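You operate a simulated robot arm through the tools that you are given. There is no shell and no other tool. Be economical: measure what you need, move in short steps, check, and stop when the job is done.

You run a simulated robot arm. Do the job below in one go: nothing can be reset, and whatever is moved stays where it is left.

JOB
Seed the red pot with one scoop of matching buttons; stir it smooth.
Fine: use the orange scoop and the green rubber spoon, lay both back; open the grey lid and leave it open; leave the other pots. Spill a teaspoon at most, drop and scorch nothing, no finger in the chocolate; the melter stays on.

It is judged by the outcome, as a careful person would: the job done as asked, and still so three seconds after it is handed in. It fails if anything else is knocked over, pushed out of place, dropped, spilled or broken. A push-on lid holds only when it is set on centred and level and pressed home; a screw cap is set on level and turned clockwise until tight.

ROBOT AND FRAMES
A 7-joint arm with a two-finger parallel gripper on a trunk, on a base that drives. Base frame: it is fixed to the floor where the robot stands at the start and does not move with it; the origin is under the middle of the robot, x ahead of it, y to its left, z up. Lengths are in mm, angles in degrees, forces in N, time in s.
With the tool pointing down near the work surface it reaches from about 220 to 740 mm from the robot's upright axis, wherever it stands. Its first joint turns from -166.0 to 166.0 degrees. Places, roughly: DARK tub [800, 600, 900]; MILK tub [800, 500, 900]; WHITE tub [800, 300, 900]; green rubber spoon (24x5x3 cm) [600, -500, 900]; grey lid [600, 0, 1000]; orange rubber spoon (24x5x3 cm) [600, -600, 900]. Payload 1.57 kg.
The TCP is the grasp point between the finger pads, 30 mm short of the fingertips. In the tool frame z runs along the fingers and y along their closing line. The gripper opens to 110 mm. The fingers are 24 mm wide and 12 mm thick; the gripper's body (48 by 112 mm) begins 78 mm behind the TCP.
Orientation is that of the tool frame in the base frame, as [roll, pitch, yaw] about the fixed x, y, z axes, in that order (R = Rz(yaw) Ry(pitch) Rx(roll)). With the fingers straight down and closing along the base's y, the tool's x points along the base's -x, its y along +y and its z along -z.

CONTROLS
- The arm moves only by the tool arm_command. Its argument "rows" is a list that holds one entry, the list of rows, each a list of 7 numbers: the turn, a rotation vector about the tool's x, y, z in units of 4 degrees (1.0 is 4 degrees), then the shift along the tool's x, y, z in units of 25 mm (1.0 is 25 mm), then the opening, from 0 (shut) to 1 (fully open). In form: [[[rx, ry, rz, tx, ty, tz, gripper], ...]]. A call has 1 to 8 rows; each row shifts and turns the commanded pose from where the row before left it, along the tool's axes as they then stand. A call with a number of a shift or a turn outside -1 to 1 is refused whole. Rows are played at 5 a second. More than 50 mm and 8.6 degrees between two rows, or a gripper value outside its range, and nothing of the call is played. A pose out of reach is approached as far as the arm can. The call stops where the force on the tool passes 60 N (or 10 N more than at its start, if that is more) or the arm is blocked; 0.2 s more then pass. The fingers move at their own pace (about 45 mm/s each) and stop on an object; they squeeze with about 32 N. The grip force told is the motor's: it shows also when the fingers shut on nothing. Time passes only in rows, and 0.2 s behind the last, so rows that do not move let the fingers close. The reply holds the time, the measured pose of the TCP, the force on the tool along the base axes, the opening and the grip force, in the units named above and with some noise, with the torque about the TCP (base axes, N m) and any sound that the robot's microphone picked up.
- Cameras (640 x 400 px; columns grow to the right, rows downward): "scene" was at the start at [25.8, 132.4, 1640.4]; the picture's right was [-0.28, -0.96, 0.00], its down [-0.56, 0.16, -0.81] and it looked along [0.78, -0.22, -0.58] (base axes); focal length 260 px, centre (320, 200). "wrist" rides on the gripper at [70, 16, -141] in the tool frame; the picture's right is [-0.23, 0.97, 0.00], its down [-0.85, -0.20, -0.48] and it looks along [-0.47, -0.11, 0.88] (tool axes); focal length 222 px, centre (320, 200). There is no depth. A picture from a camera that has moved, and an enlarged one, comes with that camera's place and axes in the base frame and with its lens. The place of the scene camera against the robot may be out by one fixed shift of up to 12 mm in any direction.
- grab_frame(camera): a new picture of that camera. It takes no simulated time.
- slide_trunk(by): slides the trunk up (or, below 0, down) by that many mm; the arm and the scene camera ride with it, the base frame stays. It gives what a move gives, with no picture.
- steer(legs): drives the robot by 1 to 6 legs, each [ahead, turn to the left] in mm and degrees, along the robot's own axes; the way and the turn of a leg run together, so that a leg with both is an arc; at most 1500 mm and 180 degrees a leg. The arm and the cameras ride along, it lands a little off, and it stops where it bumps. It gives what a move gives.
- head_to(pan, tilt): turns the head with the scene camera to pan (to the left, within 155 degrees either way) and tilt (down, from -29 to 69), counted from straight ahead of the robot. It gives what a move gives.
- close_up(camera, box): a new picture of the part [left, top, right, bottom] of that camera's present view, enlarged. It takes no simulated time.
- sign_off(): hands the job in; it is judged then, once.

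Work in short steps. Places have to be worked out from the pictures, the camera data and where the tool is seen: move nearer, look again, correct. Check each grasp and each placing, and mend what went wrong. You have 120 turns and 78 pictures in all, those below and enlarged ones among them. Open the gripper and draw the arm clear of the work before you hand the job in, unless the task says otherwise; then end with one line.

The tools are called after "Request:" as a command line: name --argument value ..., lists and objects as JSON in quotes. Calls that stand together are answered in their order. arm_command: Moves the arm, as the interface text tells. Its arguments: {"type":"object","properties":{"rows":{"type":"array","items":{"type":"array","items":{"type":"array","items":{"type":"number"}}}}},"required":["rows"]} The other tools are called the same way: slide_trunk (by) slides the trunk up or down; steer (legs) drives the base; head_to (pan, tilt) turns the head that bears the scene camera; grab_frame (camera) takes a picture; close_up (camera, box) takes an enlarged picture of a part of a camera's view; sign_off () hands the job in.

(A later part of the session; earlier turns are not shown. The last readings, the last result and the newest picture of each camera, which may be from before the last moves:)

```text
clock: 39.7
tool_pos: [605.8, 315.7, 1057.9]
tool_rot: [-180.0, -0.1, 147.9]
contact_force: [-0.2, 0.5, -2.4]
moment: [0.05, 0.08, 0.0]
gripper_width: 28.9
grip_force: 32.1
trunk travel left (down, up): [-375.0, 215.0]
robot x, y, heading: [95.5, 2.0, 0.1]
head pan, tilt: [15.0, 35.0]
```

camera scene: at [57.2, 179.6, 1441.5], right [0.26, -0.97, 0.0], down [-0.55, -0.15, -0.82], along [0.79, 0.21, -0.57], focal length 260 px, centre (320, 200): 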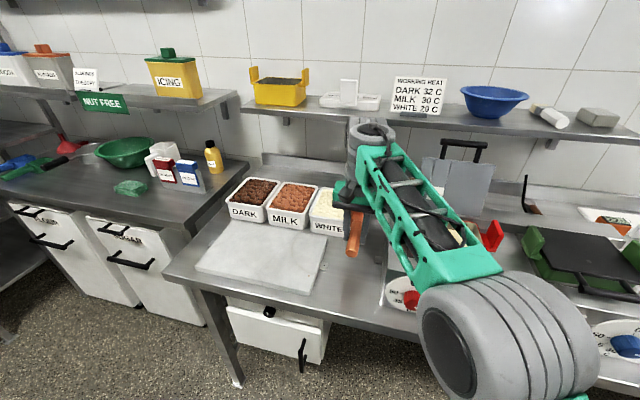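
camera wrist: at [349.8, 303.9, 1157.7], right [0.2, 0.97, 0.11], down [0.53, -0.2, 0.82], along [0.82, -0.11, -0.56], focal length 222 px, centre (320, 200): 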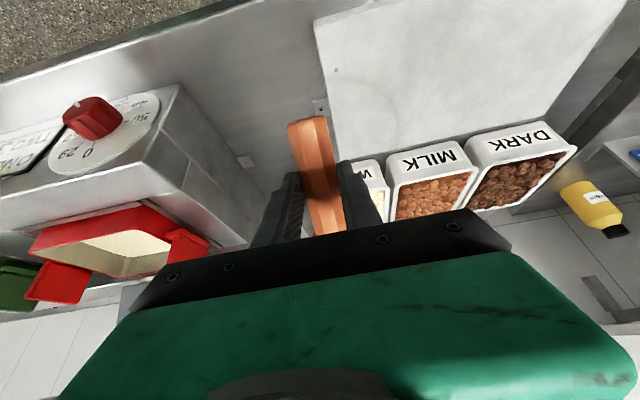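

On track. Continuing the turn while moving toward the tub.

Request:
arm_command --rows '[[[0, 0, 1, -0.191, 0.299, 0, 0], [0, 0, 1, -0.169, 0.311, 0, 0], [0, 0, 1, -0.147, 0.322, 0, 0], [0, 0, 1, -0.125, 0.332, 0, 0], [0, 0, 1, -0.101, 0.34, 0, 0], [0, 0, 1, -0.077, 0.346, 0, 0], [0, 0, 1, -0.053, 0.35, 0, 0], [0, 0, 1, -0.028, 0.353, 0, 0]]]'

Request:
arm_command --rows '[[[0, 0, 1, -0.003, 0.354, 0, 0], [0, 0, 1, 0.021, 0.354, 0, 0], [0, 0, 1, 0.046, 0.351, 0, 0], [0, 0, 1, 0.07, 0.347, 0, 0], [0, 0, 1, 0.094, 0.341, 0, 0], [0, 0, 1, 0.118, 0.334, 0, 0], [0, 0, 0.5, 0.135, 0.327, 0, 0]]]'

Request:
grab_frame --camera "wrist"

Request:
grab_frame --camera "scene"

```text
clock: 41.5
tool_pos: [658.9, 340.1, 1049.9]
tool_rot: [180.0, -0.1, 115.8]
contact_force: [0.7, 0.1, -1.3]
moment: [0.08, 0.04, 0.0]
gripper_width: 28.8
grip_force: 32.1
out of reach, approached as far as the arm can: row 7, 8
trunk travel left (down, up): [-375.0, 215.0]
robot x, y, heading: [96.6, -2.6, 0.2]
head pan, tilt: [15.0, 35.0]
```

```text
clock: 43.1
tool_pos: [673.8, 338.4, 1026.5]
tool_rot: [-179.9, 0.1, 89.9]
contact_force: [-0.2, -0.2, -1.6]
moment: [0.12, 0.04, 0.0]
gripper_width: 28.7
grip_force: 31.8
out of reach, approached as far as the arm can: row 1, 2, 3, 4, 5, 6, 7
trunk travel left (down, up): [-375.0, 215.0]
robot x, y, heading: [97.6, -1.8, 0.1]
head pan, tilt: [15.0, 35.0]
```

```text
43 pictures are left
camera wrist: at [689.7, 407.9, 1168.2], right [0.97, -0.23, 0.0], down [-0.2, -0.86, 0.48], along [-0.11, -0.47, -0.88], focal length 222 px, centre (320, 200)
```

wrist: 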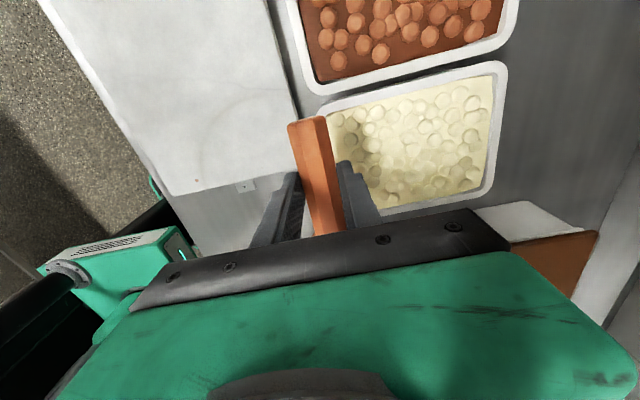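

```text
42 pictures are left
camera scene: at [122.8, 179.8, 1441.5], right [0.26, -0.97, 0.0], down [-0.55, -0.15, -0.82], along [0.79, 0.21, -0.57], focal length 260 px, centre (320, 200)
```

scene: 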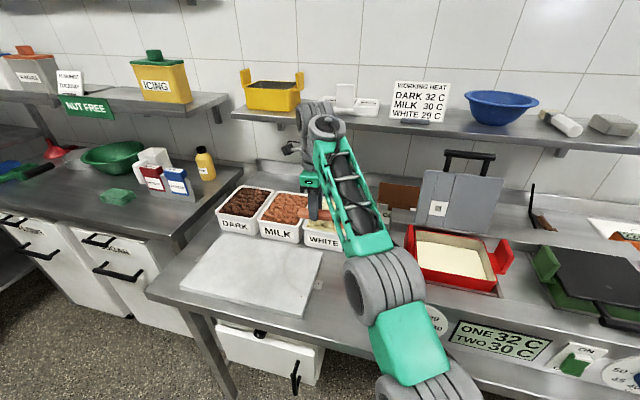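

The arm hit its reach limit. The tub outline now reads x 680–851, y 250–382. I'll raise the trunk 100 mm and drive 45 mm ahead to gain reach.

Request:
slide_trunk --by 100

Request:
steer --legs '[[45, 0]]'

Request:
arm_command --rows '[[[0, 0, 0, 0, 0.1, 0, 0], [0, 0, 0, 0, 0.1, 0, 0]]]'

```text
clock: 44.5
tool_pos: [673.5, 338.3, 1125.9]
tool_rot: [-179.9, 0.1, 90.0]
contact_force: [-0.1, 0.6, -1.7]
moment: [0.08, 0.0, -0.02]
gripper_width: 28.7
grip_force: 32.3
trunk travel left (down, up): [-475.0, 115.0]
robot x, y, heading: [101.2, 1.7, -0.1]
head pan, tilt: [15.0, 35.0]
```

```text
clock: 45.4
tool_pos: [719.4, 339.2, 1125.2]
tool_rot: [-179.8, 0.0, 90.1]
contact_force: [0.3, 0.6, -2.6]
moment: [0.11, 0.04, 0.01]
gripper_width: 28.9
grip_force: 32.1
trunk travel left (down, up): [-475.0, 115.0]
robot x, y, heading: [141.7, 0.7, -0.2]
head pan, tilt: [15.0, 35.0]
```

```text
clock: 46.0
tool_pos: [721.8, 337.7, 1126.0]
tool_rot: [-179.7, 0.0, 89.9]
contact_force: [-1.0, 0.7, -1.8]
moment: [0.1, 0.04, -0.02]
gripper_width: 28.8
grip_force: 32.4
trunk travel left (down, up): [-475.0, 115.0]
robot x, y, heading: [142.0, 3.4, 0.0]
head pan, tilt: [15.0, 35.0]
```

Now within reach. I'll pitch the bowl down in place (56° total) while easing +x to about 750.

Request:
arm_command --rows '[[[0, 1, 0, 0, 0.14, 0, 0], [0, 1, 0, 0, 0.14, 0, 0], [0, 1, 0, 0, 0.14, 0, 0], [0, 1, 0, 0, 0.14, 0, 0], [0, 1, 0, 0, 0.14, 0, 0], [0, 1, 0, 0, 0.14, 0, 0], [0, 1, 0, 0, 0.14, 0, 0]]]'

Request:
arm_command --rows '[[[0, 1, 0, 0, 0, 0, 0], [0, 1, 0, 0, 0, 0, 0], [0, 1, 0, 0, 0, 0, 0], [0, 1, 0, 0, 0, 0, 0], [0, 1, 0, 0, 0, 0, 0], [0, 1, 0, 0, 0, 0, 0], [0, 1, 0, 0, 0, 0, 0]]]'

Request:
grab_frame --camera "wrist"

Request:
grab_frame --camera "scene"

```text
clock: 47.5
tool_pos: [737.5, 333.9, 1121.8]
tool_rot: [-179.7, -27.3, 90.0]
contact_force: [0.3, 0.3, -2.3]
moment: [0.06, -0.02, -0.02]
gripper_width: 29.2
grip_force: 32.1
out of reach, approached as far as the arm can: row 5, 7
trunk travel left (down, up): [-475.0, 115.0]
robot x, y, heading: [142.0, -0.8, 0.2]
head pan, tilt: [15.0, 35.0]
```

```text
clock: 49.1
tool_pos: [729.7, 340.0, 1118.6]
tool_rot: [179.1, -29.8, 90.0]
contact_force: [0.7, 0.3, -1.8]
moment: [0.08, 0.01, -0.02]
gripper_width: 28.9
grip_force: 31.8
out of reach, approached as far as the arm can: row 1, 2, 3, 4, 5, 6, 7
trunk travel left (down, up): [-475.0, 115.0]
robot x, y, heading: [141.3, 2.0, -0.2]
head pan, tilt: [15.0, 35.0]
```

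```text
41 pictures are left
camera wrist: at [742.8, 329.9, 1276.7], right [0.97, -0.21, -0.1], down [-0.21, -0.98, -0.01], along [-0.1, 0.03, -0.99], focal length 222 px, centre (320, 200)
```

wrist: 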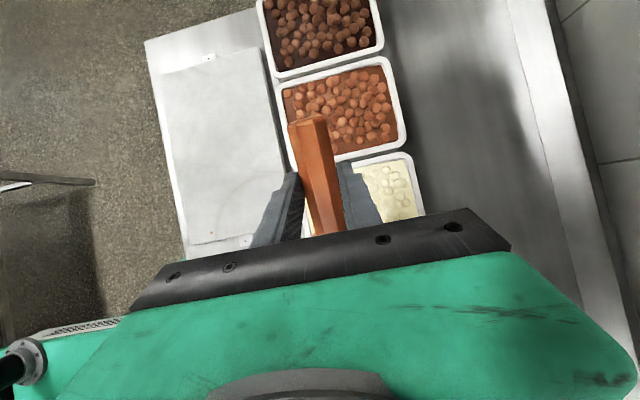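

```text
40 pictures are left
camera scene: at [168.4, 179.8, 1541.5], right [0.26, -0.97, 0.0], down [-0.55, -0.15, -0.82], along [0.79, 0.21, -0.57], focal length 260 px, centre (320, 200)
```

scene: 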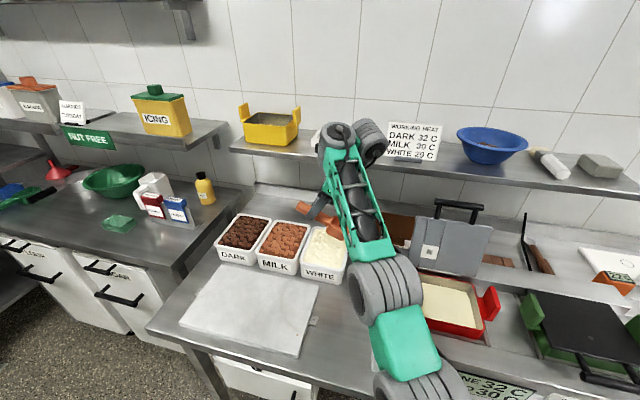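

The pitch stalled at 30°, likely because the wrist is too high. I'll go straight down 80 mm, then continue pitching.

Request:
arm_command --rows '[[[0, 0, 0, -0.4, 0, 0.7, 0], [0, 0, 0, -0.4, 0, 0.7, 0], [0, 0, 0, -0.4, 0, 0.7, 0], [0, 0, 0, -0.4, 0, 0.7, 0]]]'

Request:
arm_command --rows '[[[0, 1, 0, 0, 0, 0, 0], [0, 1, 0, 0, 0, 0, 0], [0, 1, 0, 0, 0, 0, 0]]]'

```text
clock: 50.1
tool_pos: [748.0, 347.5, 1041.7]
tool_rot: [179.2, -29.9, 90.0]
contact_force: [0.1, -0.3, -2.1]
moment: [0.02, 0.03, 0.02]
gripper_width: 28.9
grip_force: 32.1
out of reach, approached as far as the arm can: row 1, 2, 3, 4
trunk travel left (down, up): [-475.0, 115.0]
robot x, y, heading: [138.3, 1.1, 0.1]
head pan, tilt: [15.0, 35.0]
```

```text
clock: 51.0
tool_pos: [747.8, 346.6, 1042.4]
tool_rot: [179.2, -29.8, 90.0]
contact_force: [0.5, 1.0, -2.2]
moment: [0.08, 0.0, -0.07]
gripper_width: 28.7
grip_force: 31.7
out of reach, approached as far as the arm can: row 1, 2, 3
trunk travel left (down, up): [-475.0, 115.0]
robot x, y, heading: [143.5, -0.6, -0.0]
head pan, tilt: [15.0, 35.0]
```

The pitch is blocked at 30° – most likely the last joint's limit because the arm reaches far to the left. I'll raise the scoop, then back off and reposition the base about 300 mm to the left so the tub is straight ahead.

Request:
arm_command --rows '[[[0, -0.5, 0, 0.4, 0, -0.7, 0], [0, 0, 0, 0.4, 0, -0.7, 0], [0, 0, 0, 0.4, -0.4, -0.7, 0], [0, 0, 0, 0.4, -0.4, -0.7, 0]]]'

Request:
steer --legs '[[-230, 0], [0, 60], [346, 0], [0, -60]]'

Request:
grab_frame --camera "scene"

```text
clock: 52.0
tool_pos: [727.1, 348.7, 1122.7]
tool_rot: [179.3, -27.8, 89.9]
contact_force: [0.3, -0.9, -0.7]
moment: [0.06, 0.04, -0.01]
gripper_width: 28.7
grip_force: 32.0
trunk travel left (down, up): [-475.0, 115.0]
robot x, y, heading: [140.8, 3.9, -0.1]
head pan, tilt: [15.0, 35.0]
```

```text
clock: 60.9
tool_pos: [670.7, 650.4, 1122.0]
tool_rot: [179.2, -27.8, 89.9]
contact_force: [0.2, 0.5, -2.3]
moment: [0.08, -0.01, 0.03]
gripper_width: 28.9
grip_force: 31.9
trunk travel left (down, up): [-475.0, 115.0]
robot x, y, heading: [83.7, 304.2, -0.1]
head pan, tilt: [15.0, 35.0]
```

```text
39 pictures are left
camera scene: at [112.4, 481.8, 1541.5], right [0.26, -0.97, 0.0], down [-0.55, -0.15, -0.82], along [0.79, 0.21, -0.57], focal length 260 px, centre (320, 200)
```

scene: 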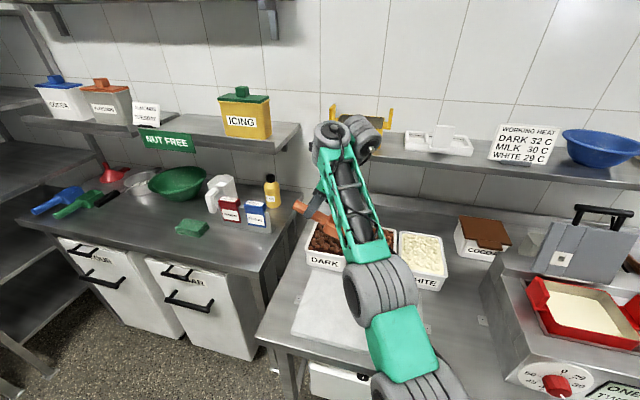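

The base is at (84,304). Now I'll bring the scoop right to above the WHITE tub (y≈362, x≈745), keeping height.

Request:
arm_command --rows '[[[0, 0, 0, -0.848, 0.2, -0.45, 0], [0, 0, 0, -0.848, 0.2, -0.45, 0], [0, 0, 0, -0.848, 0.2, -0.45, 0], [0, 0, 0, -0.848, 0.2, -0.45, 0], [0, 0, 0, -0.848, 0.2, -0.45, 0], [0, 0, 0, -0.848, 0.2, -0.45, 0], [0, 0, 0, -0.848, 0.2, -0.45, 0], [0, 0, 0, -0.848, 0.2, -0.45, 0]]]'

Request:
arm_command --rows '[[[0, 0, 0, -0.848, 0.3, -0.45, 0], [0, 0, 0, -0.848, 0.3, -0.45, 0], [0, 0, 0, -0.848, 0.3, -0.45, 0], [0, 0, 0, -0.848, 0.3, -0.45, 0]]]'

Request:
arm_command --rows '[[[0, 1, 0, 0, 0, 0, 0], [0, 1, 0, 0, 0, 0, 0], [0, 1, 0, 0, 0, 0, 0], [0, 1, 0, 0, 0, 0, 0], [0, 1, 0, 0, 0, 0, 0], [0, 1, 0, 0, 0, 0, 0], [0, 1, 0, 0, 0, 0, 0]]]'

Request:
grab_frame --camera "scene"

```text
clock: 62.7
tool_pos: [704.2, 468.7, 1122.2]
tool_rot: [178.9, -26.3, 89.7]
contact_force: [0.4, -0.5, -2.7]
moment: [0.05, 0.03, 0.01]
gripper_width: 28.9
grip_force: 32.0
out of reach, approached as far as the arm can: row 7, 8
trunk travel left (down, up): [-475.0, 115.0]
robot x, y, heading: [85.2, 305.9, -0.4]
head pan, tilt: [15.0, 35.0]
```

```text
clock: 63.7
tool_pos: [699.0, 408.2, 1119.0]
tool_rot: [178.9, -25.5, 89.7]
contact_force: [-0.1, -0.2, -1.9]
moment: [0.06, -0.01, -0.02]
gripper_width: 28.7
grip_force: 32.2
out of reach, approached as far as the arm can: row 1, 2, 3, 4
trunk travel left (down, up): [-475.0, 115.0]
robot x, y, heading: [85.7, 301.2, 0.1]
head pan, tilt: [15.0, 35.0]
```

```text
clock: 65.3
tool_pos: [698.3, 407.6, 1120.8]
tool_rot: [178.9, -25.5, 89.7]
contact_force: [0.3, -0.5, -2.0]
moment: [0.1, -0.01, 0.01]
gripper_width: 28.7
grip_force: 32.0
out of reach, approached as far as the arm can: row 1, 2, 3, 4, 5, 6, 7
trunk travel left (down, up): [-475.0, 115.0]
robot x, y, heading: [84.9, 305.7, -0.0]
head pan, tilt: [15.0, 35.0]
```

```text
38 pictures are left
camera scene: at [112.3, 481.9, 1541.5], right [0.26, -0.97, 0.0], down [-0.55, -0.15, -0.82], along [0.79, 0.21, -0.57], focal length 260 px, centre (320, 200)
```

scene: 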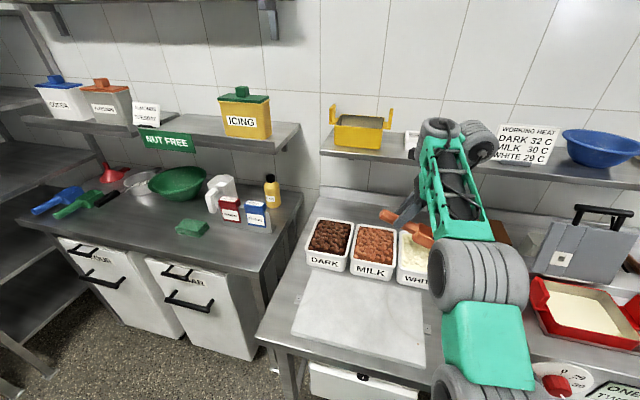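

Reach is limited because the wrist is well above the shoulder. I'll raise the trunk 110 mm and lower the tool by 200 mm, which brings the wrist nearer shoulder level.

Request:
slide_trunk --by 110

Request:
arm_command --rows '[[[0, 0, 0, -0.43, 0, 0.9, 0], [0, 0, 0, -0.43, 0, 0.9, 0], [0, 0, 0, -0.43, 0, 0.9, 0], [0, 0, 0, -0.43, 0, 0.9, 0], [0, 0, 0, -0.43, 0, 0.9, 0], [0, 0, 0, -0.43, 0, 0.9, 0], [0, 0, 0, -0.43, 0, 0.9, 0], [0, 0, 0, -0.43, 0, 0.9, 0]]]'

Request:
arm_command --rows '[[[0, 0.5, 0, 0, 0.8, 0, 0], [0, 0.5, 0, 0, 0.8, 0, 0]]]'

```text
clock: 66.7
tool_pos: [698.9, 407.6, 1230.0]
tool_rot: [178.9, -25.5, 89.8]
contact_force: [-1.0, -0.5, -2.3]
moment: [0.08, 0.0, -0.01]
gripper_width: 28.7
grip_force: 32.1
trunk travel left (down, up): [-585.0, 5.0]
robot x, y, heading: [86.6, 302.9, -0.2]
head pan, tilt: [15.0, 35.0]
```

```text
clock: 68.5
tool_pos: [758.3, 391.1, 1070.0]
tool_rot: [179.0, -25.3, 89.8]
contact_force: [-0.2, -0.8, -1.9]
moment: [0.05, 0.0, -0.01]
gripper_width: 29.0
grip_force: 32.2
out of reach, approached as far as the arm can: row 4, 5, 6, 7, 8
trunk travel left (down, up): [-585.0, 5.0]
robot x, y, heading: [87.5, 301.5, -0.2]
head pan, tilt: [15.0, 35.0]
```

```text
clock: 69.1
tool_pos: [762.9, 391.6, 1069.6]
tool_rot: [178.5, -25.4, 89.7]
contact_force: [0.7, -1.7, -2.2]
moment: [0.09, 0.04, 0.02]
gripper_width: 28.9
grip_force: 32.1
out of reach, approached as far as the arm can: row 1, 2
trunk travel left (down, up): [-585.0, 5.0]
robot x, y, heading: [86.9, 300.8, -0.1]
head pan, tilt: [15.0, 35.0]
```

Commands may have accumulated beyond reach. I'll pull back 75 mm in x to see where the pose settles.

Request:
arm_command --rows '[[[0, 0, 0, 0, -1, 0, 0], [0, 0, 0, 0, -1, 0, 0], [0, 0, 0, 0, -1, 0, 0], [0, 0, 0, 0, 0, 0, 0]]]'

```text
clock: 70.1
tool_pos: [750.6, 384.1, 1090.5]
tool_rot: [178.8, -25.3, 89.7]
contact_force: [-0.2, 1.0, -2.3]
moment: [0.06, -0.01, -0.04]
gripper_width: 28.6
grip_force: 32.1
out of reach, approached as far as the arm can: row 1, 2, 3
trunk travel left (down, up): [-585.0, 5.0]
robot x, y, heading: [84.9, 304.6, -0.0]
head pan, tilt: [15.0, 35.0]
```

I suspect a wrist joint limit in this sideways orientation. I'll level the tool, pull back, and turn the scoop to point forward (+x), where pitching is in the arm's own plane.

Request:
arm_command --rows '[[[0, -0.9, 0, 0, -0.6, 0, 0], [0, -0.9, 0, 0, -0.6, 0, 0], [0, -0.9, 0, 0, -0.6, 0, 0], [0, -0.9, 0, 0, -0.6, 0, 0], [0, -0.9, 0, 0, -0.6, 0, 0], [0, -0.9, 0, 0, -0.6, 0, 0], [0, -0.9, 0, 0, -0.6, 0, 0]]]'

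Request:
arm_command --rows '[[[0, 0, -1, 0, 0, 0, 0], [0, 0, -1, 0, 0, 0, 0], [0, 0, -1, 0, 0, 0, 0], [0, 0, -1, 0, 0, 0, 0], [0, 0, -1, 0, 0, 0, 0], [0, 0, -1, 0, 0, 0, 0], [0, 0, -1, 0, 0, 0, 0], [0, 0, -1, 0, 0, 0, 0]]]'

Request:
arm_command --rows '[[[0, 0, -1, 0, 0, 0, 0], [0, 0, -1, 0, 0, 0, 0], [0, 0, -1, 0, 0, 0, 0], [0, 0, -1, 0, 0, 0, 0], [0, 0, -1, 0, 0, 0, 0], [0, 0, -1, 0, 0, 0, 0], [0, 0, -1, 0, 0, 0, 0], [0, 0, -1, 0, 0, 0, 0]]]'

Request:
arm_command --rows '[[[0, 0, -1, 0, 0, 0, 0], [0, 0, -1, 0, 0, 0, 0], [0, 0, -1, 0, 0, 0, 0], [0, 0, -1, 0, 0, 0, 0], [0, 0, -1, 0, 0, 0, 0], [0, 0, -1, 0, 0, 0, 0], [0, 0, -0.5, 0, 0, 0, 0]]]'

```text
clock: 71.7
tool_pos: [662.6, 384.4, 1101.4]
tool_rot: [178.7, -0.1, 89.1]
contact_force: [0.3, -0.5, -2.1]
moment: [0.09, -0.06, -0.03]
gripper_width: 28.9
grip_force: 31.7
out of reach, approached as far as the arm can: row 1, 2, 3
trunk travel left (down, up): [-585.0, 5.0]
robot x, y, heading: [83.1, 299.9, -0.3]
head pan, tilt: [15.0, 35.0]
```

```text
clock: 73.5
tool_pos: [662.0, 383.2, 1102.0]
tool_rot: [178.8, 0.6, 121.2]
contact_force: [0.5, -0.3, -1.2]
moment: [0.1, 0.09, 0.0]
gripper_width: 28.8
grip_force: 32.1
trunk travel left (down, up): [-585.0, 5.0]
robot x, y, heading: [87.6, 302.9, -0.2]
head pan, tilt: [15.0, 35.0]
```

```text
clock: 75.3
tool_pos: [661.4, 383.5, 1100.9]
tool_rot: [179.3, 1.1, 153.1]
contact_force: [-1.1, -0.1, -1.4]
moment: [0.03, 0.1, 0.01]
gripper_width: 29.0
grip_force: 31.7
trunk travel left (down, up): [-585.0, 5.0]
robot x, y, heading: [82.3, 303.3, 0.2]
head pan, tilt: [15.0, 35.0]
```

```text
clock: 76.9
tool_pos: [662.1, 383.2, 1100.8]
tool_rot: [179.9, 1.2, 179.2]
contact_force: [0.4, 0.4, -2.1]
moment: [-0.01, 0.1, -0.01]
gripper_width: 28.8
grip_force: 31.6
trunk travel left (down, up): [-585.0, 5.0]
robot x, y, heading: [90.2, 301.7, 0.1]
head pan, tilt: [15.0, 35.0]
```

Now upright, scoop forward. I'll center on the tub (y≈312), retreat to x≈630 and pitch the bowl down 40°.

Request:
arm_command --rows '[[[0, 0.3, 0.2, 0.43, -0.95, 0, 0], [0, 0, 0, 0.43, -0.95, 0, 0], [0, 0, 0, 0.43, -0.95, 0, 0], [0, 1, 0, 0, 0, 0, 0], [0, 1, 0, 0, 0, 0, 0], [0, 1, 0, 0, 0, 0, 0], [0, 1, 0, 0, 0, 0, 0], [0, 1, 0, 0, 0, 0, 0]]]'

Request:
arm_command --rows '[[[0, 1, 0, 0, 0, 0, 0], [0, 1, 0, 0, 0, 0, 0], [0, 1, 0, 0, 0, 0, 0], [0, 1, 0, 0, 0, 0, 0], [0, 1, 0, 0, 0, 0, 0]]]'

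Request:
grab_frame --camera "scene"

```text
clock: 78.7
tool_pos: [627.5, 312.7, 1100.3]
tool_rot: [179.8, -20.0, 178.2]
contact_force: [0.5, 0.7, -1.7]
moment: [-0.01, 0.07, 0.01]
gripper_width: 28.7
grip_force: 31.8
trunk travel left (down, up): [-585.0, 5.0]
robot x, y, heading: [83.8, 304.7, -0.0]
head pan, tilt: [15.0, 35.0]
```

```text
clock: 79.9
tool_pos: [632.2, 312.7, 1098.2]
tool_rot: [179.8, -37.6, 178.5]
contact_force: [-0.9, 0.9, -35.3]
moment: [-0.27, 1.16, 0.09]
gripper_width: 28.9
grip_force: 31.8
trunk travel left (down, up): [-585.0, 5.0]
robot x, y, heading: [84.8, 305.4, -0.2]
head pan, tilt: [15.0, 35.0]
stopped in row 5: the force on the tool passed its limit at 138 N (the readings are from after the stop); the commanded pose is now the measured one
```

```text
37 pictures are left
camera scene: at [111.9, 481.9, 1651.5], right [0.26, -0.97, 0.0], down [-0.55, -0.15, -0.82], along [0.79, 0.21, -0.57], focal length 260 px, centre (320, 200)
```

scene: 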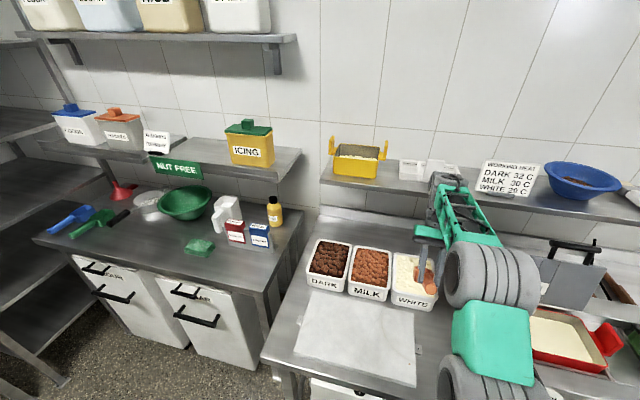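

A contact of 138 N stopped the pitch. I'll look closely at the hand and shelf area before moving.

Request:
close_up --camera "scene" --box '[360, 140, 560, 310]'

Request:
grab_frame --camera "wrist"

```text
2.35 times, centred on (460, 225) of scene
camera zoom: at [111.9, 481.9, 1651.5], right [0.26, -0.97, 0.0], down [-0.55, -0.15, -0.82], along [0.79, 0.21, -0.57], focal length 613 px, centre (-9, 141)
```

zoom: 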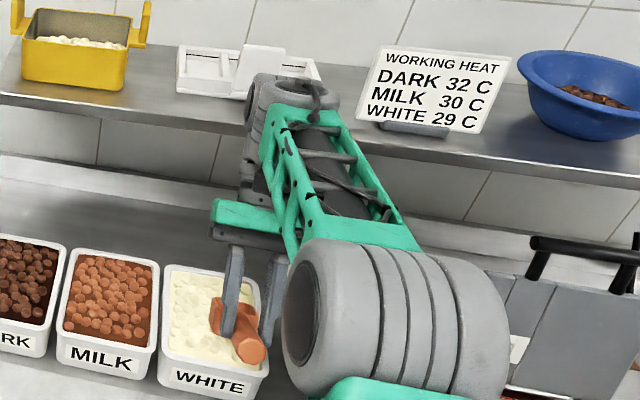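

```text
35 pictures are left
camera wrist: at [661.8, 327.6, 1252.5], right [0.21, 0.97, -0.14], down [0.96, -0.23, -0.15], along [-0.17, -0.1, -0.98], focal length 222 px, centre (320, 200)
```

wrist: 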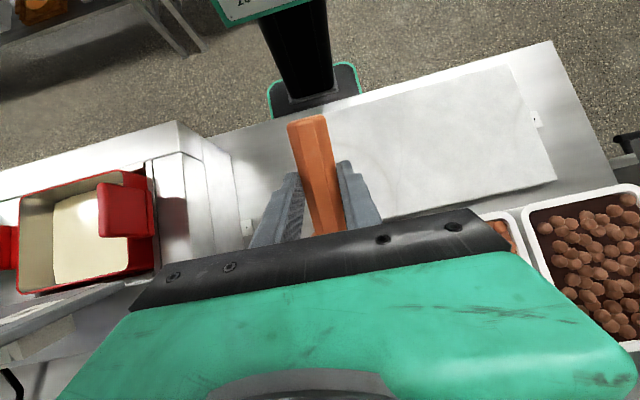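

Most likely the hand folded against its own forearm. I'll back the pitch off 8°, then lower and extend (which opens that angle) to about (677,312,1028).

Request:
arm_command --rows '[[[0, -1, 0, 0, 0, 0, 0], [0, -1, 0, 0, 0, 0, 0], [0, 0, 0, -0.74, 0, 0.38, 0], [0, 0, 0, -0.74, 0, 0.38, 0], [0, 0, 0, -0.74, 0, 0.38, 0], [0, 0, 0, -0.74, 0, 0.38, 0]]]'

Request:
grab_frame --camera "scene"

```text
clock: 81.3
tool_pos: [675.0, 311.7, 1027.8]
tool_rot: [179.7, -29.9, 178.4]
contact_force: [0.6, -0.2, -1.7]
moment: [0.02, 0.05, -0.01]
gripper_width: 29.0
grip_force: 32.6
trunk travel left (down, up): [-585.0, 5.0]
robot x, y, heading: [87.5, 304.2, 0.1]
head pan, tilt: [15.0, 35.0]
```

```text
34 pictures are left
camera scene: at [112.8, 481.8, 1651.5], right [0.26, -0.97, 0.0], down [-0.55, -0.15, -0.82], along [0.79, 0.21, -0.57], focal length 260 px, centre (320, 200)
```

scene: 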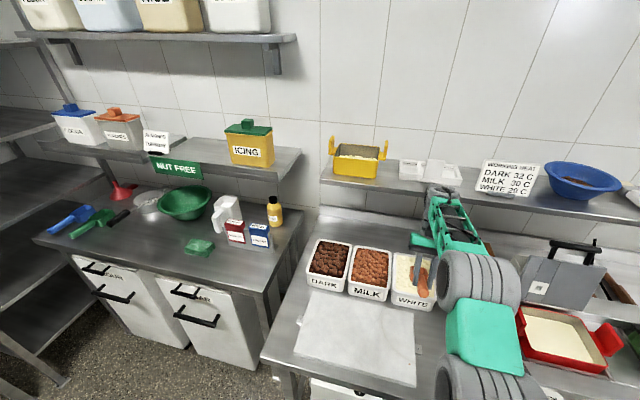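

No contact now, but full pitch here would bring the wrist close to the shelf. Better: set the scoop back down and regrasp it with the tool tilted forward 45°, so that dipping needs little wrist fold. Moving back above its place.

Request:
arm_command --rows '[[[0, -1, 0, 0.8, -0.53, 0, 0], [0, -1, 0, 0.8, -0.53, 0, 0], [0, -1, 0, 0.8, -0.53, 0, 0], [0, -1, 0, 0.8, -0.53, 0, 0], [0, -1, 0, 0.8, -0.53, 0, 0], [0, -1, 0, 0.8, -0.53, 0, 0], [0, -1, 0, 0.6, -0.53, 0, 0], [0, -0.45, -0.4, 0, 0, 0, 0]]]'

```text
clock: 83.1
tool_pos: [582.1, 218.6, 1093.2]
tool_rot: [179.8, -0.4, 180.0]
contact_force: [-0.8, -0.7, -2.5]
moment: [0.01, 0.09, 0.0]
gripper_width: 29.0
grip_force: 31.8
out of reach, approached as far as the arm can: row 6, 7, 8
trunk travel left (down, up): [-585.0, 5.0]
robot x, y, heading: [79.8, 299.3, -0.1]
head pan, tilt: [15.0, 35.0]
```

Level again. I'll lower the trunk 110 mm and continue to the scoop's place.

Request:
slide_trunk --by -110

Request:
arm_command --rows '[[[0, 0, 0, 0.85, 0, 0.4, 0], [0, 0, 0, 0.85, 0, 0.4, 0], [0, 0, 0, 0, 0, 0.5, 0], [0, 0, 0, 0, 0, 0.5, 0]]]'

```text
clock: 84.5
tool_pos: [582.2, 218.5, 983.0]
tool_rot: [179.8, -0.4, -180.0]
contact_force: [-0.4, 0.3, -1.3]
moment: [-0.01, 0.09, 0.0]
gripper_width: 28.9
grip_force: 32.3
trunk travel left (down, up): [-475.0, 115.0]
robot x, y, heading: [84.4, 300.2, -0.1]
head pan, tilt: [15.0, 35.0]
```

```text
clock: 85.5
tool_pos: [581.1, 214.4, 981.5]
tool_rot: [179.9, -0.7, 180.0]
contact_force: [0.4, -0.9, -2.0]
moment: [0.01, 0.09, 0.0]
gripper_width: 28.7
grip_force: 32.2
out of reach, approached as far as the arm can: row 1, 2, 3, 4
trunk travel left (down, up): [-475.0, 115.0]
robot x, y, heading: [86.1, 307.3, -0.1]
head pan, tilt: [15.0, 35.0]
```

The arm refuses to go down/back here, probably a joint at its limit. I'll test moving it up and sideways.

Request:
arm_command --rows '[[[0, 0, 0, 0, 1, -0.5, 0], [0, 0, 0, 0, 1, -0.5, 0], [0, 0, 0, 0, 1, 0, 0], [0, 0, 0, 0.6, 0, 0, 0], [0, 0, 0, 0.6, 0, 0, 0]]]'

Request:
grab_frame --camera "scene"

```text
clock: 86.7
tool_pos: [554.5, 288.7, 1011.5]
tool_rot: [179.9, -0.7, -180.0]
contact_force: [0.8, 0.1, -1.8]
moment: [0.0, 0.09, 0.0]
gripper_width: 28.8
grip_force: 32.1
out of reach, approached as far as the arm can: row 5
trunk travel left (down, up): [-475.0, 115.0]
robot x, y, heading: [84.2, 301.1, 0.1]
head pan, tilt: [15.0, 35.0]
```

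```text
33 pictures are left
camera scene: at [112.1, 481.7, 1541.5], right [0.26, -0.97, 0.0], down [-0.55, -0.15, -0.82], along [0.79, 0.21, -0.57], focal length 260 px, centre (320, 200)
```

scene: 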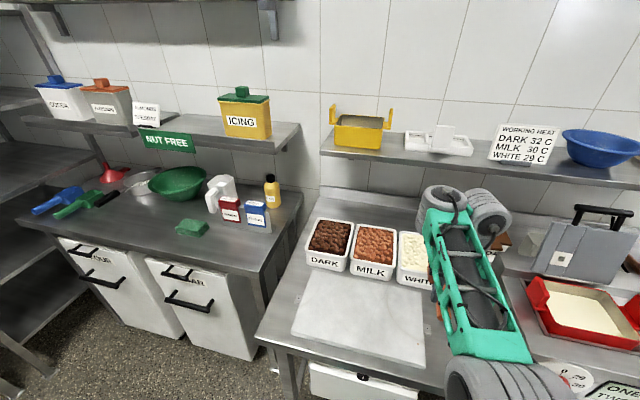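

The limit looks like a minimum height relative to the trunk. I'll lower the trunk 150 mm and go on to the scoop's place.

Request:
arm_command --rows '[[[0, 0, 0, 0, 0, -1, 0], [0, 0, 0, 0, 0, -1, 0], [0, 0, 0, 0, 0, -1, 0]]]'

Request:
slide_trunk --by -150

Request:
arm_command --rows '[[[0, 0, 0, 0.2, -0.95, 0, 0], [0, 0, 0, 0.2, -0.95, 0, 0], [0, 0, 0, 0.2, -0.9, 0, 0], [0, 0, 0, 0, 0, 0, 0]]]'

```text
clock: 87.5
tool_pos: [555.4, 288.6, 1086.4]
tool_rot: [179.9, -0.5, -180.0]
contact_force: [-0.3, 0.4, -2.1]
moment: [0.0, 0.1, 0.01]
gripper_width: 28.8
grip_force: 31.8
trunk travel left (down, up): [-475.0, 115.0]
robot x, y, heading: [82.3, 302.9, 0.0]
head pan, tilt: [15.0, 35.0]
```

```text
clock: 89.2
tool_pos: [555.2, 289.1, 936.8]
tool_rot: [179.8, -0.4, -179.9]
contact_force: [0.4, 0.3, -1.2]
moment: [-0.01, 0.09, 0.02]
gripper_width: 28.9
grip_force: 31.8
trunk travel left (down, up): [-325.0, 265.0]
robot x, y, heading: [83.0, 302.7, -0.0]
head pan, tilt: [15.0, 35.0]
```

```text
clock: 90.2
tool_pos: [540.9, 219.8, 935.6]
tool_rot: [179.8, -0.4, -180.0]
contact_force: [0.1, -0.8, -2.0]
moment: [0.0, 0.09, 0.0]
gripper_width: 28.9
grip_force: 31.7
trunk travel left (down, up): [-325.0, 265.0]
robot x, y, heading: [88.1, 304.3, -0.3]
head pan, tilt: [15.0, 35.0]
```

That works. I'll set the scoop down at its place and release it.

Request:
arm_command --rows '[[[0, 0, 0, 0.07, -0.05, 0.5, 0], [0, 0, 0, 0, 0, 0.4, 0], [0, 0, 0, 0, 0, 0.3, 0], [0, 0, 0, 0, 0, 0, 0]]]'

Request:
arm_command --rows '[[[0, 0, 0, 0, 0, 0, 0.5], [0, 0, 0, 0, 0, 0, 0.5], [0, 0, 0, 0, 0, 0, 0.5], [0, 0, 0, 0, 0, -0.8, 0.5], [0, 0, 0, 0, 0, -0.8, 0.5]]]'

Request:
arm_command --rows '[[[0, -1, 0, 0, 0, 0, 0.5], [0, -1, 0, 0, 0, 0, 0.5], [0, -1, 0, 0, 0, 0, 0.5], [0, -1, 0, 0, 0, 0, 0.5], [0, -1, 0, 0, 0, 0, 0.5], [0, -1, 0, 0, 0, 0, 0.5], [0, -1, 0, 0, 0, 0, 0.5], [0, -1, 0, 0, 0, 0, 0.5]]]'

Request:
grab_frame --camera "wrist"

```text
clock: 91.2
tool_pos: [538.7, 217.2, 907.1]
tool_rot: [179.7, -0.4, 180.0]
contact_force: [-0.2, 0.2, -2.2]
moment: [-0.02, 0.12, -0.01]
gripper_width: 28.8
grip_force: 32.2
trunk travel left (down, up): [-325.0, 265.0]
robot x, y, heading: [82.5, 303.3, 0.2]
head pan, tilt: [15.0, 35.0]
```

```text
clock: 92.5
tool_pos: [539.3, 217.7, 948.3]
tool_rot: [179.8, -0.4, -179.9]
contact_force: [1.2, -0.2, -0.2]
moment: [0.0, 0.03, -0.01]
gripper_width: 54.9
grip_force: 0.1
trunk travel left (down, up): [-325.0, 265.0]
robot x, y, heading: [88.5, 300.3, -0.1]
head pan, tilt: [15.0, 35.0]
```

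```text
clock: 94.2
tool_pos: [558.3, 212.2, 1072.9]
tool_rot: [179.9, 30.9, 179.9]
contact_force: [0.0, 0.1, 0.2]
moment: [0.02, 0.01, 0.02]
gripper_width: 54.7
grip_force: 0.1
out of reach, approached as far as the arm can: row 3, 4, 5, 6, 7, 8
trunk travel left (down, up): [-325.0, 265.0]
robot x, y, heading: [79.9, 303.5, -0.1]
head pan, tilt: [15.0, 35.0]
```

```text
32 pictures are left
camera wrist: at [425.7, 227.8, 1159.5], right [0.2, 0.97, 0.12], down [0.49, -0.2, 0.85], along [0.85, -0.11, -0.51], focal length 222 px, centre (320, 200)
```

wrist: 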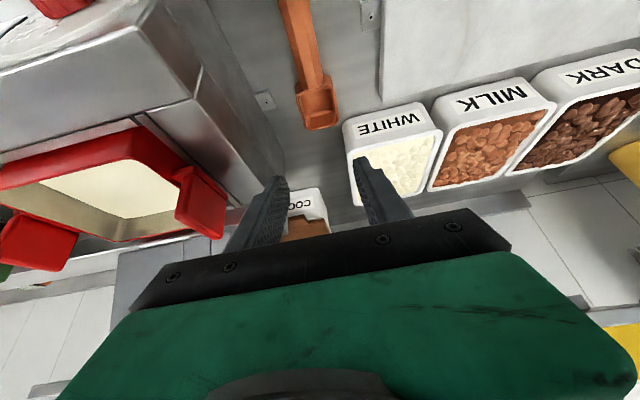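

The forward tilt needs more distance: the arm is too folded here, and it drifted up to z≈1073 (clear of everything). I'll back the base 170 mm, finish the tilt to 45°, then approach the handle along the finger direction.

Request:
steer --legs '[[-170, 0]]'

Request:
arm_command --rows '[[[0, -1, 0, 0, 0.1, 0, 0.5], [0, -1, 0, 0, 0.1, 0, 0.5], [0, -1, 0, 0, 0, 0, 0.5], [0, -0.5, 0, 0, 0, 0, 0.5], [0, 0, 0, 0, 0, 0.9, 0.5], [0, 0, 0, 0, 0, 0.9, 0.5], [0, 0, 0, 0, 0, 0.9, 0.5], [0, 0, 0, 0, 0, 0.9, 0.5]]]'

Request:
grab_frame --camera "wrist"

```text
clock: 95.7
tool_pos: [390.9, 210.2, 1073.3]
tool_rot: [179.8, 30.8, 179.8]
contact_force: [-0.3, -0.4, -0.1]
moment: [0.02, 0.01, -0.03]
gripper_width: 55.1
grip_force: 0.1
trunk travel left (down, up): [-325.0, 265.0]
robot x, y, heading: [-79.9, 302.3, -0.3]
head pan, tilt: [15.0, 35.0]
```

```text
clock: 97.5
tool_pos: [394.0, 272.4, 1166.3]
tool_rot: [-179.6, 44.4, -180.0]
contact_force: [-0.4, -0.2, 0.9]
moment: [0.05, 0.03, 0.03]
gripper_width: 54.9
grip_force: 0.0
out of reach, approached as far as the arm can: row 1, 2, 3, 4, 5, 6, 7, 8
trunk travel left (down, up): [-325.0, 265.0]
robot x, y, heading: [-83.6, 304.7, -0.2]
head pan, tilt: [15.0, 35.0]
```

```text
31 pictures are left
camera wrist: at [244.8, 289.1, 1219.6], right [0.17, 0.97, 0.16], down [0.28, -0.2, 0.94], along [0.95, -0.11, -0.3], focal length 222 px, centre (320, 200)
```

wrist: 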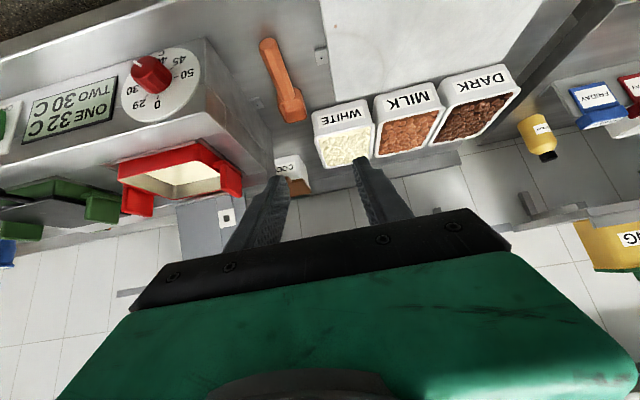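

The solver lags at this folded pose. I'll extend forward along the tool direction and see if it catches up.

Request:
arm_command --rows '[[[0, 0, 0, -0.6, 0, 0.6, 0.5], [0, 0, 0, -0.6, 0, 0.6, 0.5], [0, 0, 0, -0.6, 0, 0.6, 0.5], [0, 0, 0, -0.6, 0, 0.6, 0.5], [0, 0, 0, 0, 0, 0, 0.5]]]'

```text
clock: 98.7
tool_pos: [464.3, 284.8, 1181.6]
tool_rot: [-178.2, 45.1, -179.9]
contact_force: [-0.5, 0.0, -0.2]
moment: [0.04, -0.01, -0.01]
gripper_width: 55.1
grip_force: 0.1
out of reach, approached as far as the arm can: row 1, 2, 3, 4
trunk travel left (down, up): [-325.0, 265.0]
robot x, y, heading: [-85.0, 301.2, -0.1]
head pan, tilt: [15.0, 35.0]
```

It behaves like a height floor relative to the trunk for this tilt. I'll lower the trunk by 240 mm, after which the tool is near z≈940.

Request:
slide_trunk --by -240

Request:
grab_frame --camera "wrist"

```text
clock: 101.2
tool_pos: [464.9, 284.0, 941.1]
tool_rot: [-178.2, 45.0, -179.8]
contact_force: [-0.9, 0.4, -0.2]
moment: [0.02, 0.03, 0.0]
gripper_width: 54.9
grip_force: 0.1
trunk travel left (down, up): [-85.0, 505.0]
robot x, y, heading: [-83.5, 302.6, -0.4]
head pan, tilt: [15.0, 35.0]
```

```text
30 pictures are left
camera wrist: at [314.8, 304.4, 991.9], right [0.18, 0.97, 0.14], down [0.26, -0.18, 0.95], along [0.95, -0.13, -0.29], focal length 222 px, centre (320, 200)
```

wrist: 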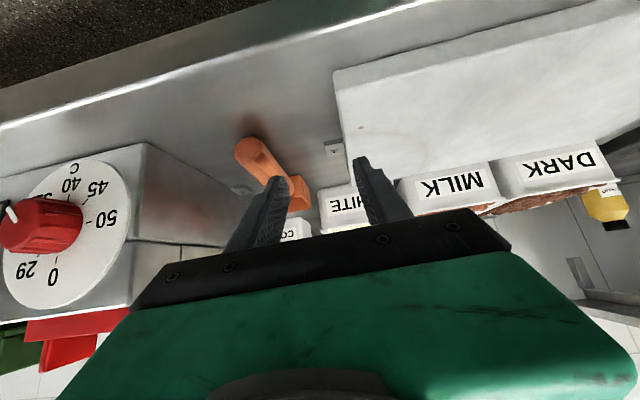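

The handle end triangulates to (497,218,872), so the table is at ≈858 and the handle lies on it. I'll center in y, then approach along the fingers to TCP ≈ (533,217,897).

Request:
arm_command --rows '[[[-0.45, 0, 0, 0, -0.9, 0, 0.5], [0, 0, 0, 0, -0.9, 0, 0.5], [0, 0, 0, 0, -0.88, 0, 0.5], [0, 0, 0, -0.2, 0, 0.8, 0.5], [0, 0, 0, -0.2, 0, 0.8, 0.5]]]'

Request:
grab_frame --camera "wrist"

```text
clock: 102.4
tool_pos: [504.3, 221.3, 924.8]
tool_rot: [-180.0, 45.2, -179.8]
contact_force: [-0.7, 0.5, -0.1]
moment: [0.0, 0.0, 0.01]
gripper_width: 55.0
grip_force: 0.0
out of reach, approached as far as the arm can: row 1
trunk travel left (down, up): [-85.0, 505.0]
robot x, y, heading: [-86.0, 300.1, -0.5]
head pan, tilt: [15.0, 35.0]
```

```text
29 pictures are left
camera wrist: at [354.5, 237.8, 975.7], right [0.16, 0.97, 0.16], down [0.26, -0.2, 0.94], along [0.95, -0.11, -0.29], focal length 222 px, centre (320, 200)
```

wrist: 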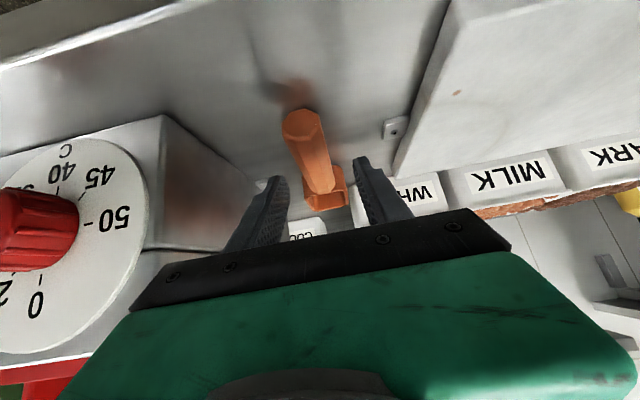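

Aligned. Final approach of ~44 mm along the fingers and close.

Request:
arm_command --rows '[[[0, 0, 0, 0, -0.13, 0.9, 0.5], [0, 0, 0, 0, 0, 0.8, 0.5], [0, 0, 0, 0, 0, 0, 0.0], [0, 0, 0, 0, 0, 0, 0.0], [0, 0, 0, 0, 0, 0, 0.0], [0, 0, 0, 0, 0, 0, 0.0]]]'

Request:
close_up --camera "wrist" --box '[220, 80, 440, 240]'

```text
clock: 103.8
tool_pos: [535.8, 218.9, 895.1]
tool_rot: [179.9, 45.1, -179.8]
contact_force: [0.0, -0.1, 0.5]
moment: [-0.07, -0.02, -0.02]
gripper_width: 29.0
grip_force: 32.0
trunk travel left (down, up): [-85.0, 505.0]
robot x, y, heading: [-83.1, 301.6, -0.3]
head pan, tilt: [15.0, 35.0]
```

```text
2.50 times, centred on (330, 160) of wrist
camera zoom: at [385.0, 234.1, 945.7], right [0.16, 0.97, 0.16], down [0.27, -0.2, 0.94], along [0.95, -0.11, -0.29], focal length 555 px, centre (295, 300)
```

zoom: 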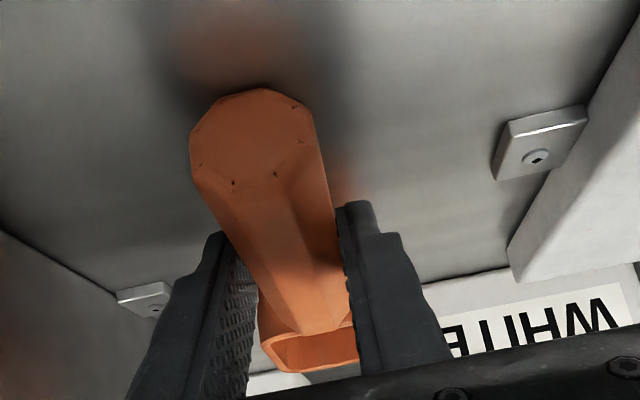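

The scoop is gripped at a 45° tilt (lay-back pose: TCP (536,219,895), pitch 45). I'll raise the trunk 155 mm, drive 120 mm ahead, and shift left over the tub.

Request:
slide_trunk --by 155

Request:
steer --legs '[[120, 0]]'

Request:
arm_command --rows '[[[0, 0.5, 0, 0, 0.93, 0, 0], [0, 0.5, 0, 0, 0.93, 0, 0], [0, 1, 0, 0, 0.93, 0, 0], [0, 1, 0, 0, 0.93, 0, 0], [0, 1, 0, 0, 0, 0, 0], [0, 1, 0, 0, 0, 0, 0], [0, 1, 0, 0, 0, 0, 0], [0, 1, 0, 0, 0, 0, 0]]]'

Request:
grab_frame --camera "wrist"

```text
clock: 105.6
tool_pos: [533.9, 219.3, 1050.1]
tool_rot: [-180.0, 45.2, -179.8]
contact_force: [0.6, 0.1, -2.7]
moment: [-0.01, 0.1, 0.0]
gripper_width: 28.7
grip_force: 31.8
trunk travel left (down, up): [-240.0, 350.0]
robot x, y, heading: [-80.9, 305.4, -0.0]
head pan, tilt: [15.0, 35.0]
```

```text
clock: 106.8
tool_pos: [655.2, 217.9, 1050.2]
tool_rot: [-180.0, 45.1, -179.9]
contact_force: [-0.9, 0.1, -2.5]
moment: [-0.04, 0.15, 0.01]
gripper_width: 28.6
grip_force: 31.3
trunk travel left (down, up): [-240.0, 350.0]
robot x, y, heading: [36.8, 300.9, 0.1]
head pan, tilt: [15.0, 35.0]
```

```text
clock: 108.6
tool_pos: [656.3, 311.7, 1053.1]
tool_rot: [180.0, 17.1, -179.9]
contact_force: [0.3, 0.4, -1.8]
moment: [0.04, 0.07, -0.01]
gripper_width: 29.0
grip_force: 32.2
out of reach, approached as far as the arm can: row 7
trunk travel left (down, up): [-240.0, 350.0]
robot x, y, heading: [33.6, 302.3, -0.5]
head pan, tilt: [15.0, 35.0]
```

```text
27 pictures are left
camera wrist: at [547.9, 327.0, 1167.7], right [0.22, 0.97, 0.07], down [0.68, -0.2, 0.71], along [0.7, -0.11, -0.7], focal length 222 px, centre (320, 200)
```

wrist: 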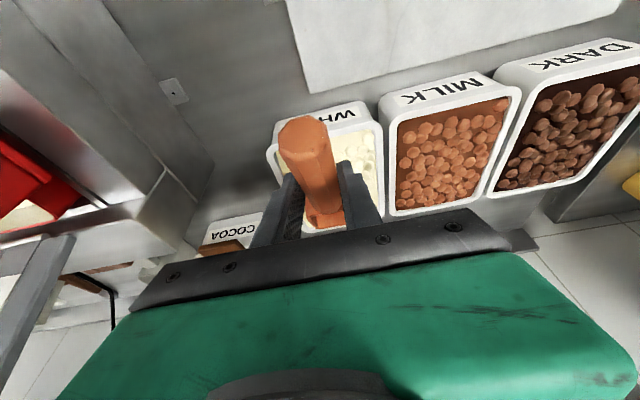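

Alignment looks good. I'll drive 60 mm more, and pitch to about 55° bowl-down at x≈695, still above the tub.

Request:
steer --legs '[[60, 0]]'

Request:
arm_command --rows '[[[0, 1, 0, 0.2, 0, 0, 0], [0, 1, 0, 0.2, 0, 0, 0], [0, 1, 0, 0.2, 0, 0, 0], [0, 1, 0, 0.2, 0, 0, 0], [0, 1, 0, 0.1, 0, 0, 0], [0, 1, 0, 0, 0, 0, 0], [0, 0.75, 0, 0, 0, 0, 0]]]'

Request:
head_to --pan -10 --tilt 30

Request:
grab_frame --camera "scene"

```text
clock: 109.6
tool_pos: [716.7, 310.8, 1052.4]
tool_rot: [180.0, 17.3, -179.8]
contact_force: [-0.1, -0.5, -2.5]
moment: [0.03, 0.07, 0.01]
gripper_width: 28.9
grip_force: 32.1
trunk travel left (down, up): [-240.0, 350.0]
robot x, y, heading: [96.7, 298.4, -0.6]
head pan, tilt: [15.0, 35.0]
```

```text
clock: 110.4
tool_pos: [705.5, 311.6, 1044.5]
tool_rot: [180.0, 7.9, -179.9]
contact_force: [21.6, 4.8, -26.5]
moment: [-0.71, 1.16, -0.49]
gripper_width: 28.9
grip_force: 31.6
out of reach, approached as far as the arm can: row 3
trunk travel left (down, up): [-240.0, 350.0]
robot x, y, heading: [97.2, 302.3, -0.2]
head pan, tilt: [15.0, 35.0]
stopped in row 3: the force on the tool passed its limit at 116 N (the readings are from after the stop); the commanded pose is now the measured one
```

```text
clock: 111.2
tool_pos: [705.8, 309.9, 1045.7]
tool_rot: [-180.0, 7.9, -179.9]
contact_force: [34.3, 6.6, -43.4]
moment: [-1.19, 1.13, -0.77]
gripper_width: 28.6
grip_force: 31.9
trunk travel left (down, up): [-240.0, 350.0]
robot x, y, heading: [97.3, 304.5, -0.2]
head pan, tilt: [-10.0, 30.0]
```

```text
26 pictures are left
camera scene: at [127.5, 443.0, 1314.3], right [-0.18, -0.98, 0.0], down [-0.49, 0.09, -0.87], along [0.85, -0.15, -0.5], focal length 260 px, centre (320, 200)
```

scene: 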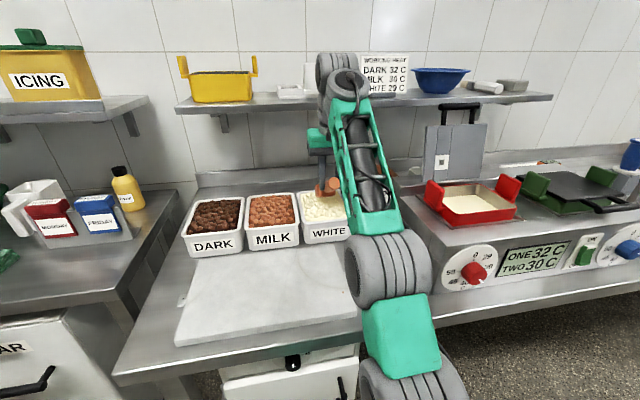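

The contact is the hand/scoop touching the steep forearm. A higher trunk flattens the forearm, so I'll back off 8°, raise the trunk 250 mm, then lower the tool again.

Request:
arm_command --rows '[[[0, -1, 0, 0, 0, -0.2, 0], [0, -1, 0, 0, 0, -0.2, 0]]]'

Request:
slide_trunk --by 250

Request:
arm_command --rows '[[[0, 0.5, 0, 0.2, 0, 0.95, 0], [0, 0.5, 0, 0.2, 0, 0.95, 0], [0, 0.5, 0, 0.2, 0, 0.95, 0], [0, 0.5, 0, 0.1, 0, 0.95, 0], [0, 0.5, 0, 0, 0, 0.95, 0], [0, 0.5, 0, 0, 0, 0.95, 0], [0, 0.5, 0, 0, 0, 0.95, 0], [0, 0.5, 0, 0, 0, 0.95, 0]]]'

```text
clock: 111.8
tool_pos: [701.7, 310.2, 1053.6]
tool_rot: [-180.0, 15.8, -179.9]
contact_force: [1.1, -0.6, -1.8]
moment: [0.0, 0.12, 0.0]
gripper_width: 28.9
grip_force: 32.1
trunk travel left (down, up): [-240.0, 350.0]
robot x, y, heading: [95.6, 302.9, -0.2]
head pan, tilt: [-10.0, 30.0]
```

```text
clock: 114.4
tool_pos: [703.6, 310.8, 1304.7]
tool_rot: [180.0, 15.8, -179.9]
contact_force: [-0.5, 0.2, -1.8]
moment: [0.01, 0.1, 0.02]
gripper_width: 28.8
grip_force: 31.9
trunk travel left (down, up): [-490.0, 100.0]
robot x, y, heading: [99.1, 299.0, -0.1]
head pan, tilt: [-10.0, 30.0]
```

```text
clock: 116.2
tool_pos: [715.0, 310.6, 1114.3]
tool_rot: [180.0, -0.3, -180.0]
contact_force: [0.0, -0.6, -1.6]
moment: [-0.02, 0.05, 0.0]
gripper_width: 28.9
grip_force: 31.7
trunk travel left (down, up): [-490.0, 100.0]
robot x, y, heading: [97.8, 300.5, -0.1]
head pan, tilt: [-10.0, 30.0]
```

Good: tool vertical (scoop 45° down) without contact. I'll lower to z≈1020 at x≈693, pitch to 55°, and look.

Request:
arm_command --rows '[[[0, 0.6, 0, 0.22, 0, 0.95, 0], [0, 0.6, 0, 0.22, 0, 0.95, 0], [0, 0.6, 0, 0.22, 0, 0.95, 0], [0, 0.6, 0, 0.1, 0, 0.9, 0]]]'

Request:
close_up --camera "scene" --box '[180, 130, 420, 280]'

Request:
grab_frame --camera "wrist"

```text
clock: 117.2
tool_pos: [690.7, 310.5, 1019.7]
tool_rot: [-180.0, -9.8, -179.9]
contact_force: [0.6, -0.2, -2.2]
moment: [0.01, 0.03, -0.02]
gripper_width: 28.7
grip_force: 31.8
trunk travel left (down, up): [-490.0, 100.0]
robot x, y, heading: [97.4, 300.2, -0.2]
head pan, tilt: [-10.0, 30.0]
```

```text
2.67 times, centred on (300, 205) of scene
camera zoom: at [127.7, 443.0, 1564.3], right [-0.18, -0.98, 0.0], down [-0.49, 0.09, -0.87], along [0.85, -0.15, -0.5], focal length 694 px, centre (373, 187)
```

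zoom: 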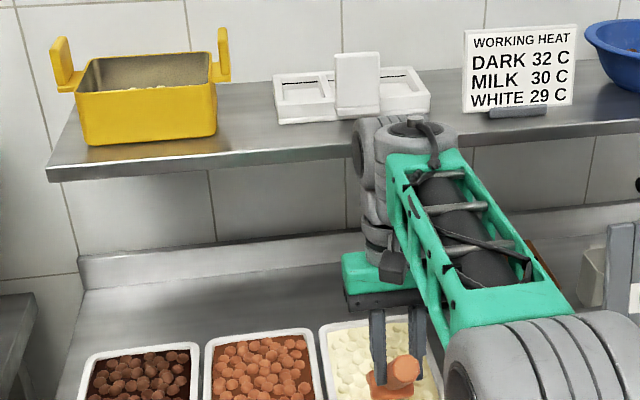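

```text
24 pictures are left
camera wrist: at [644.8, 327.0, 1171.8], right [0.22, 0.97, -0.04], down [0.92, -0.2, 0.33], along [0.31, -0.11, -0.94], focal length 222 px, centre (320, 200)
```

wrist: 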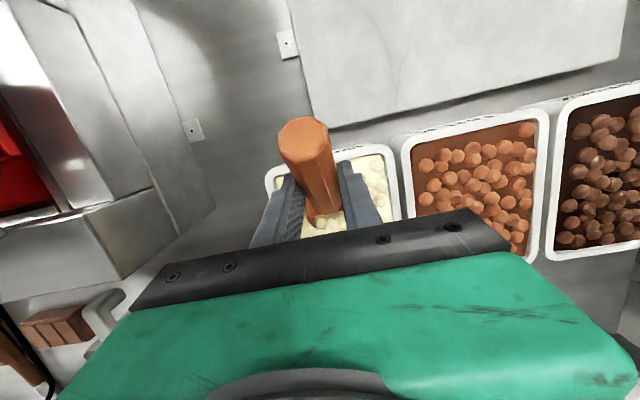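

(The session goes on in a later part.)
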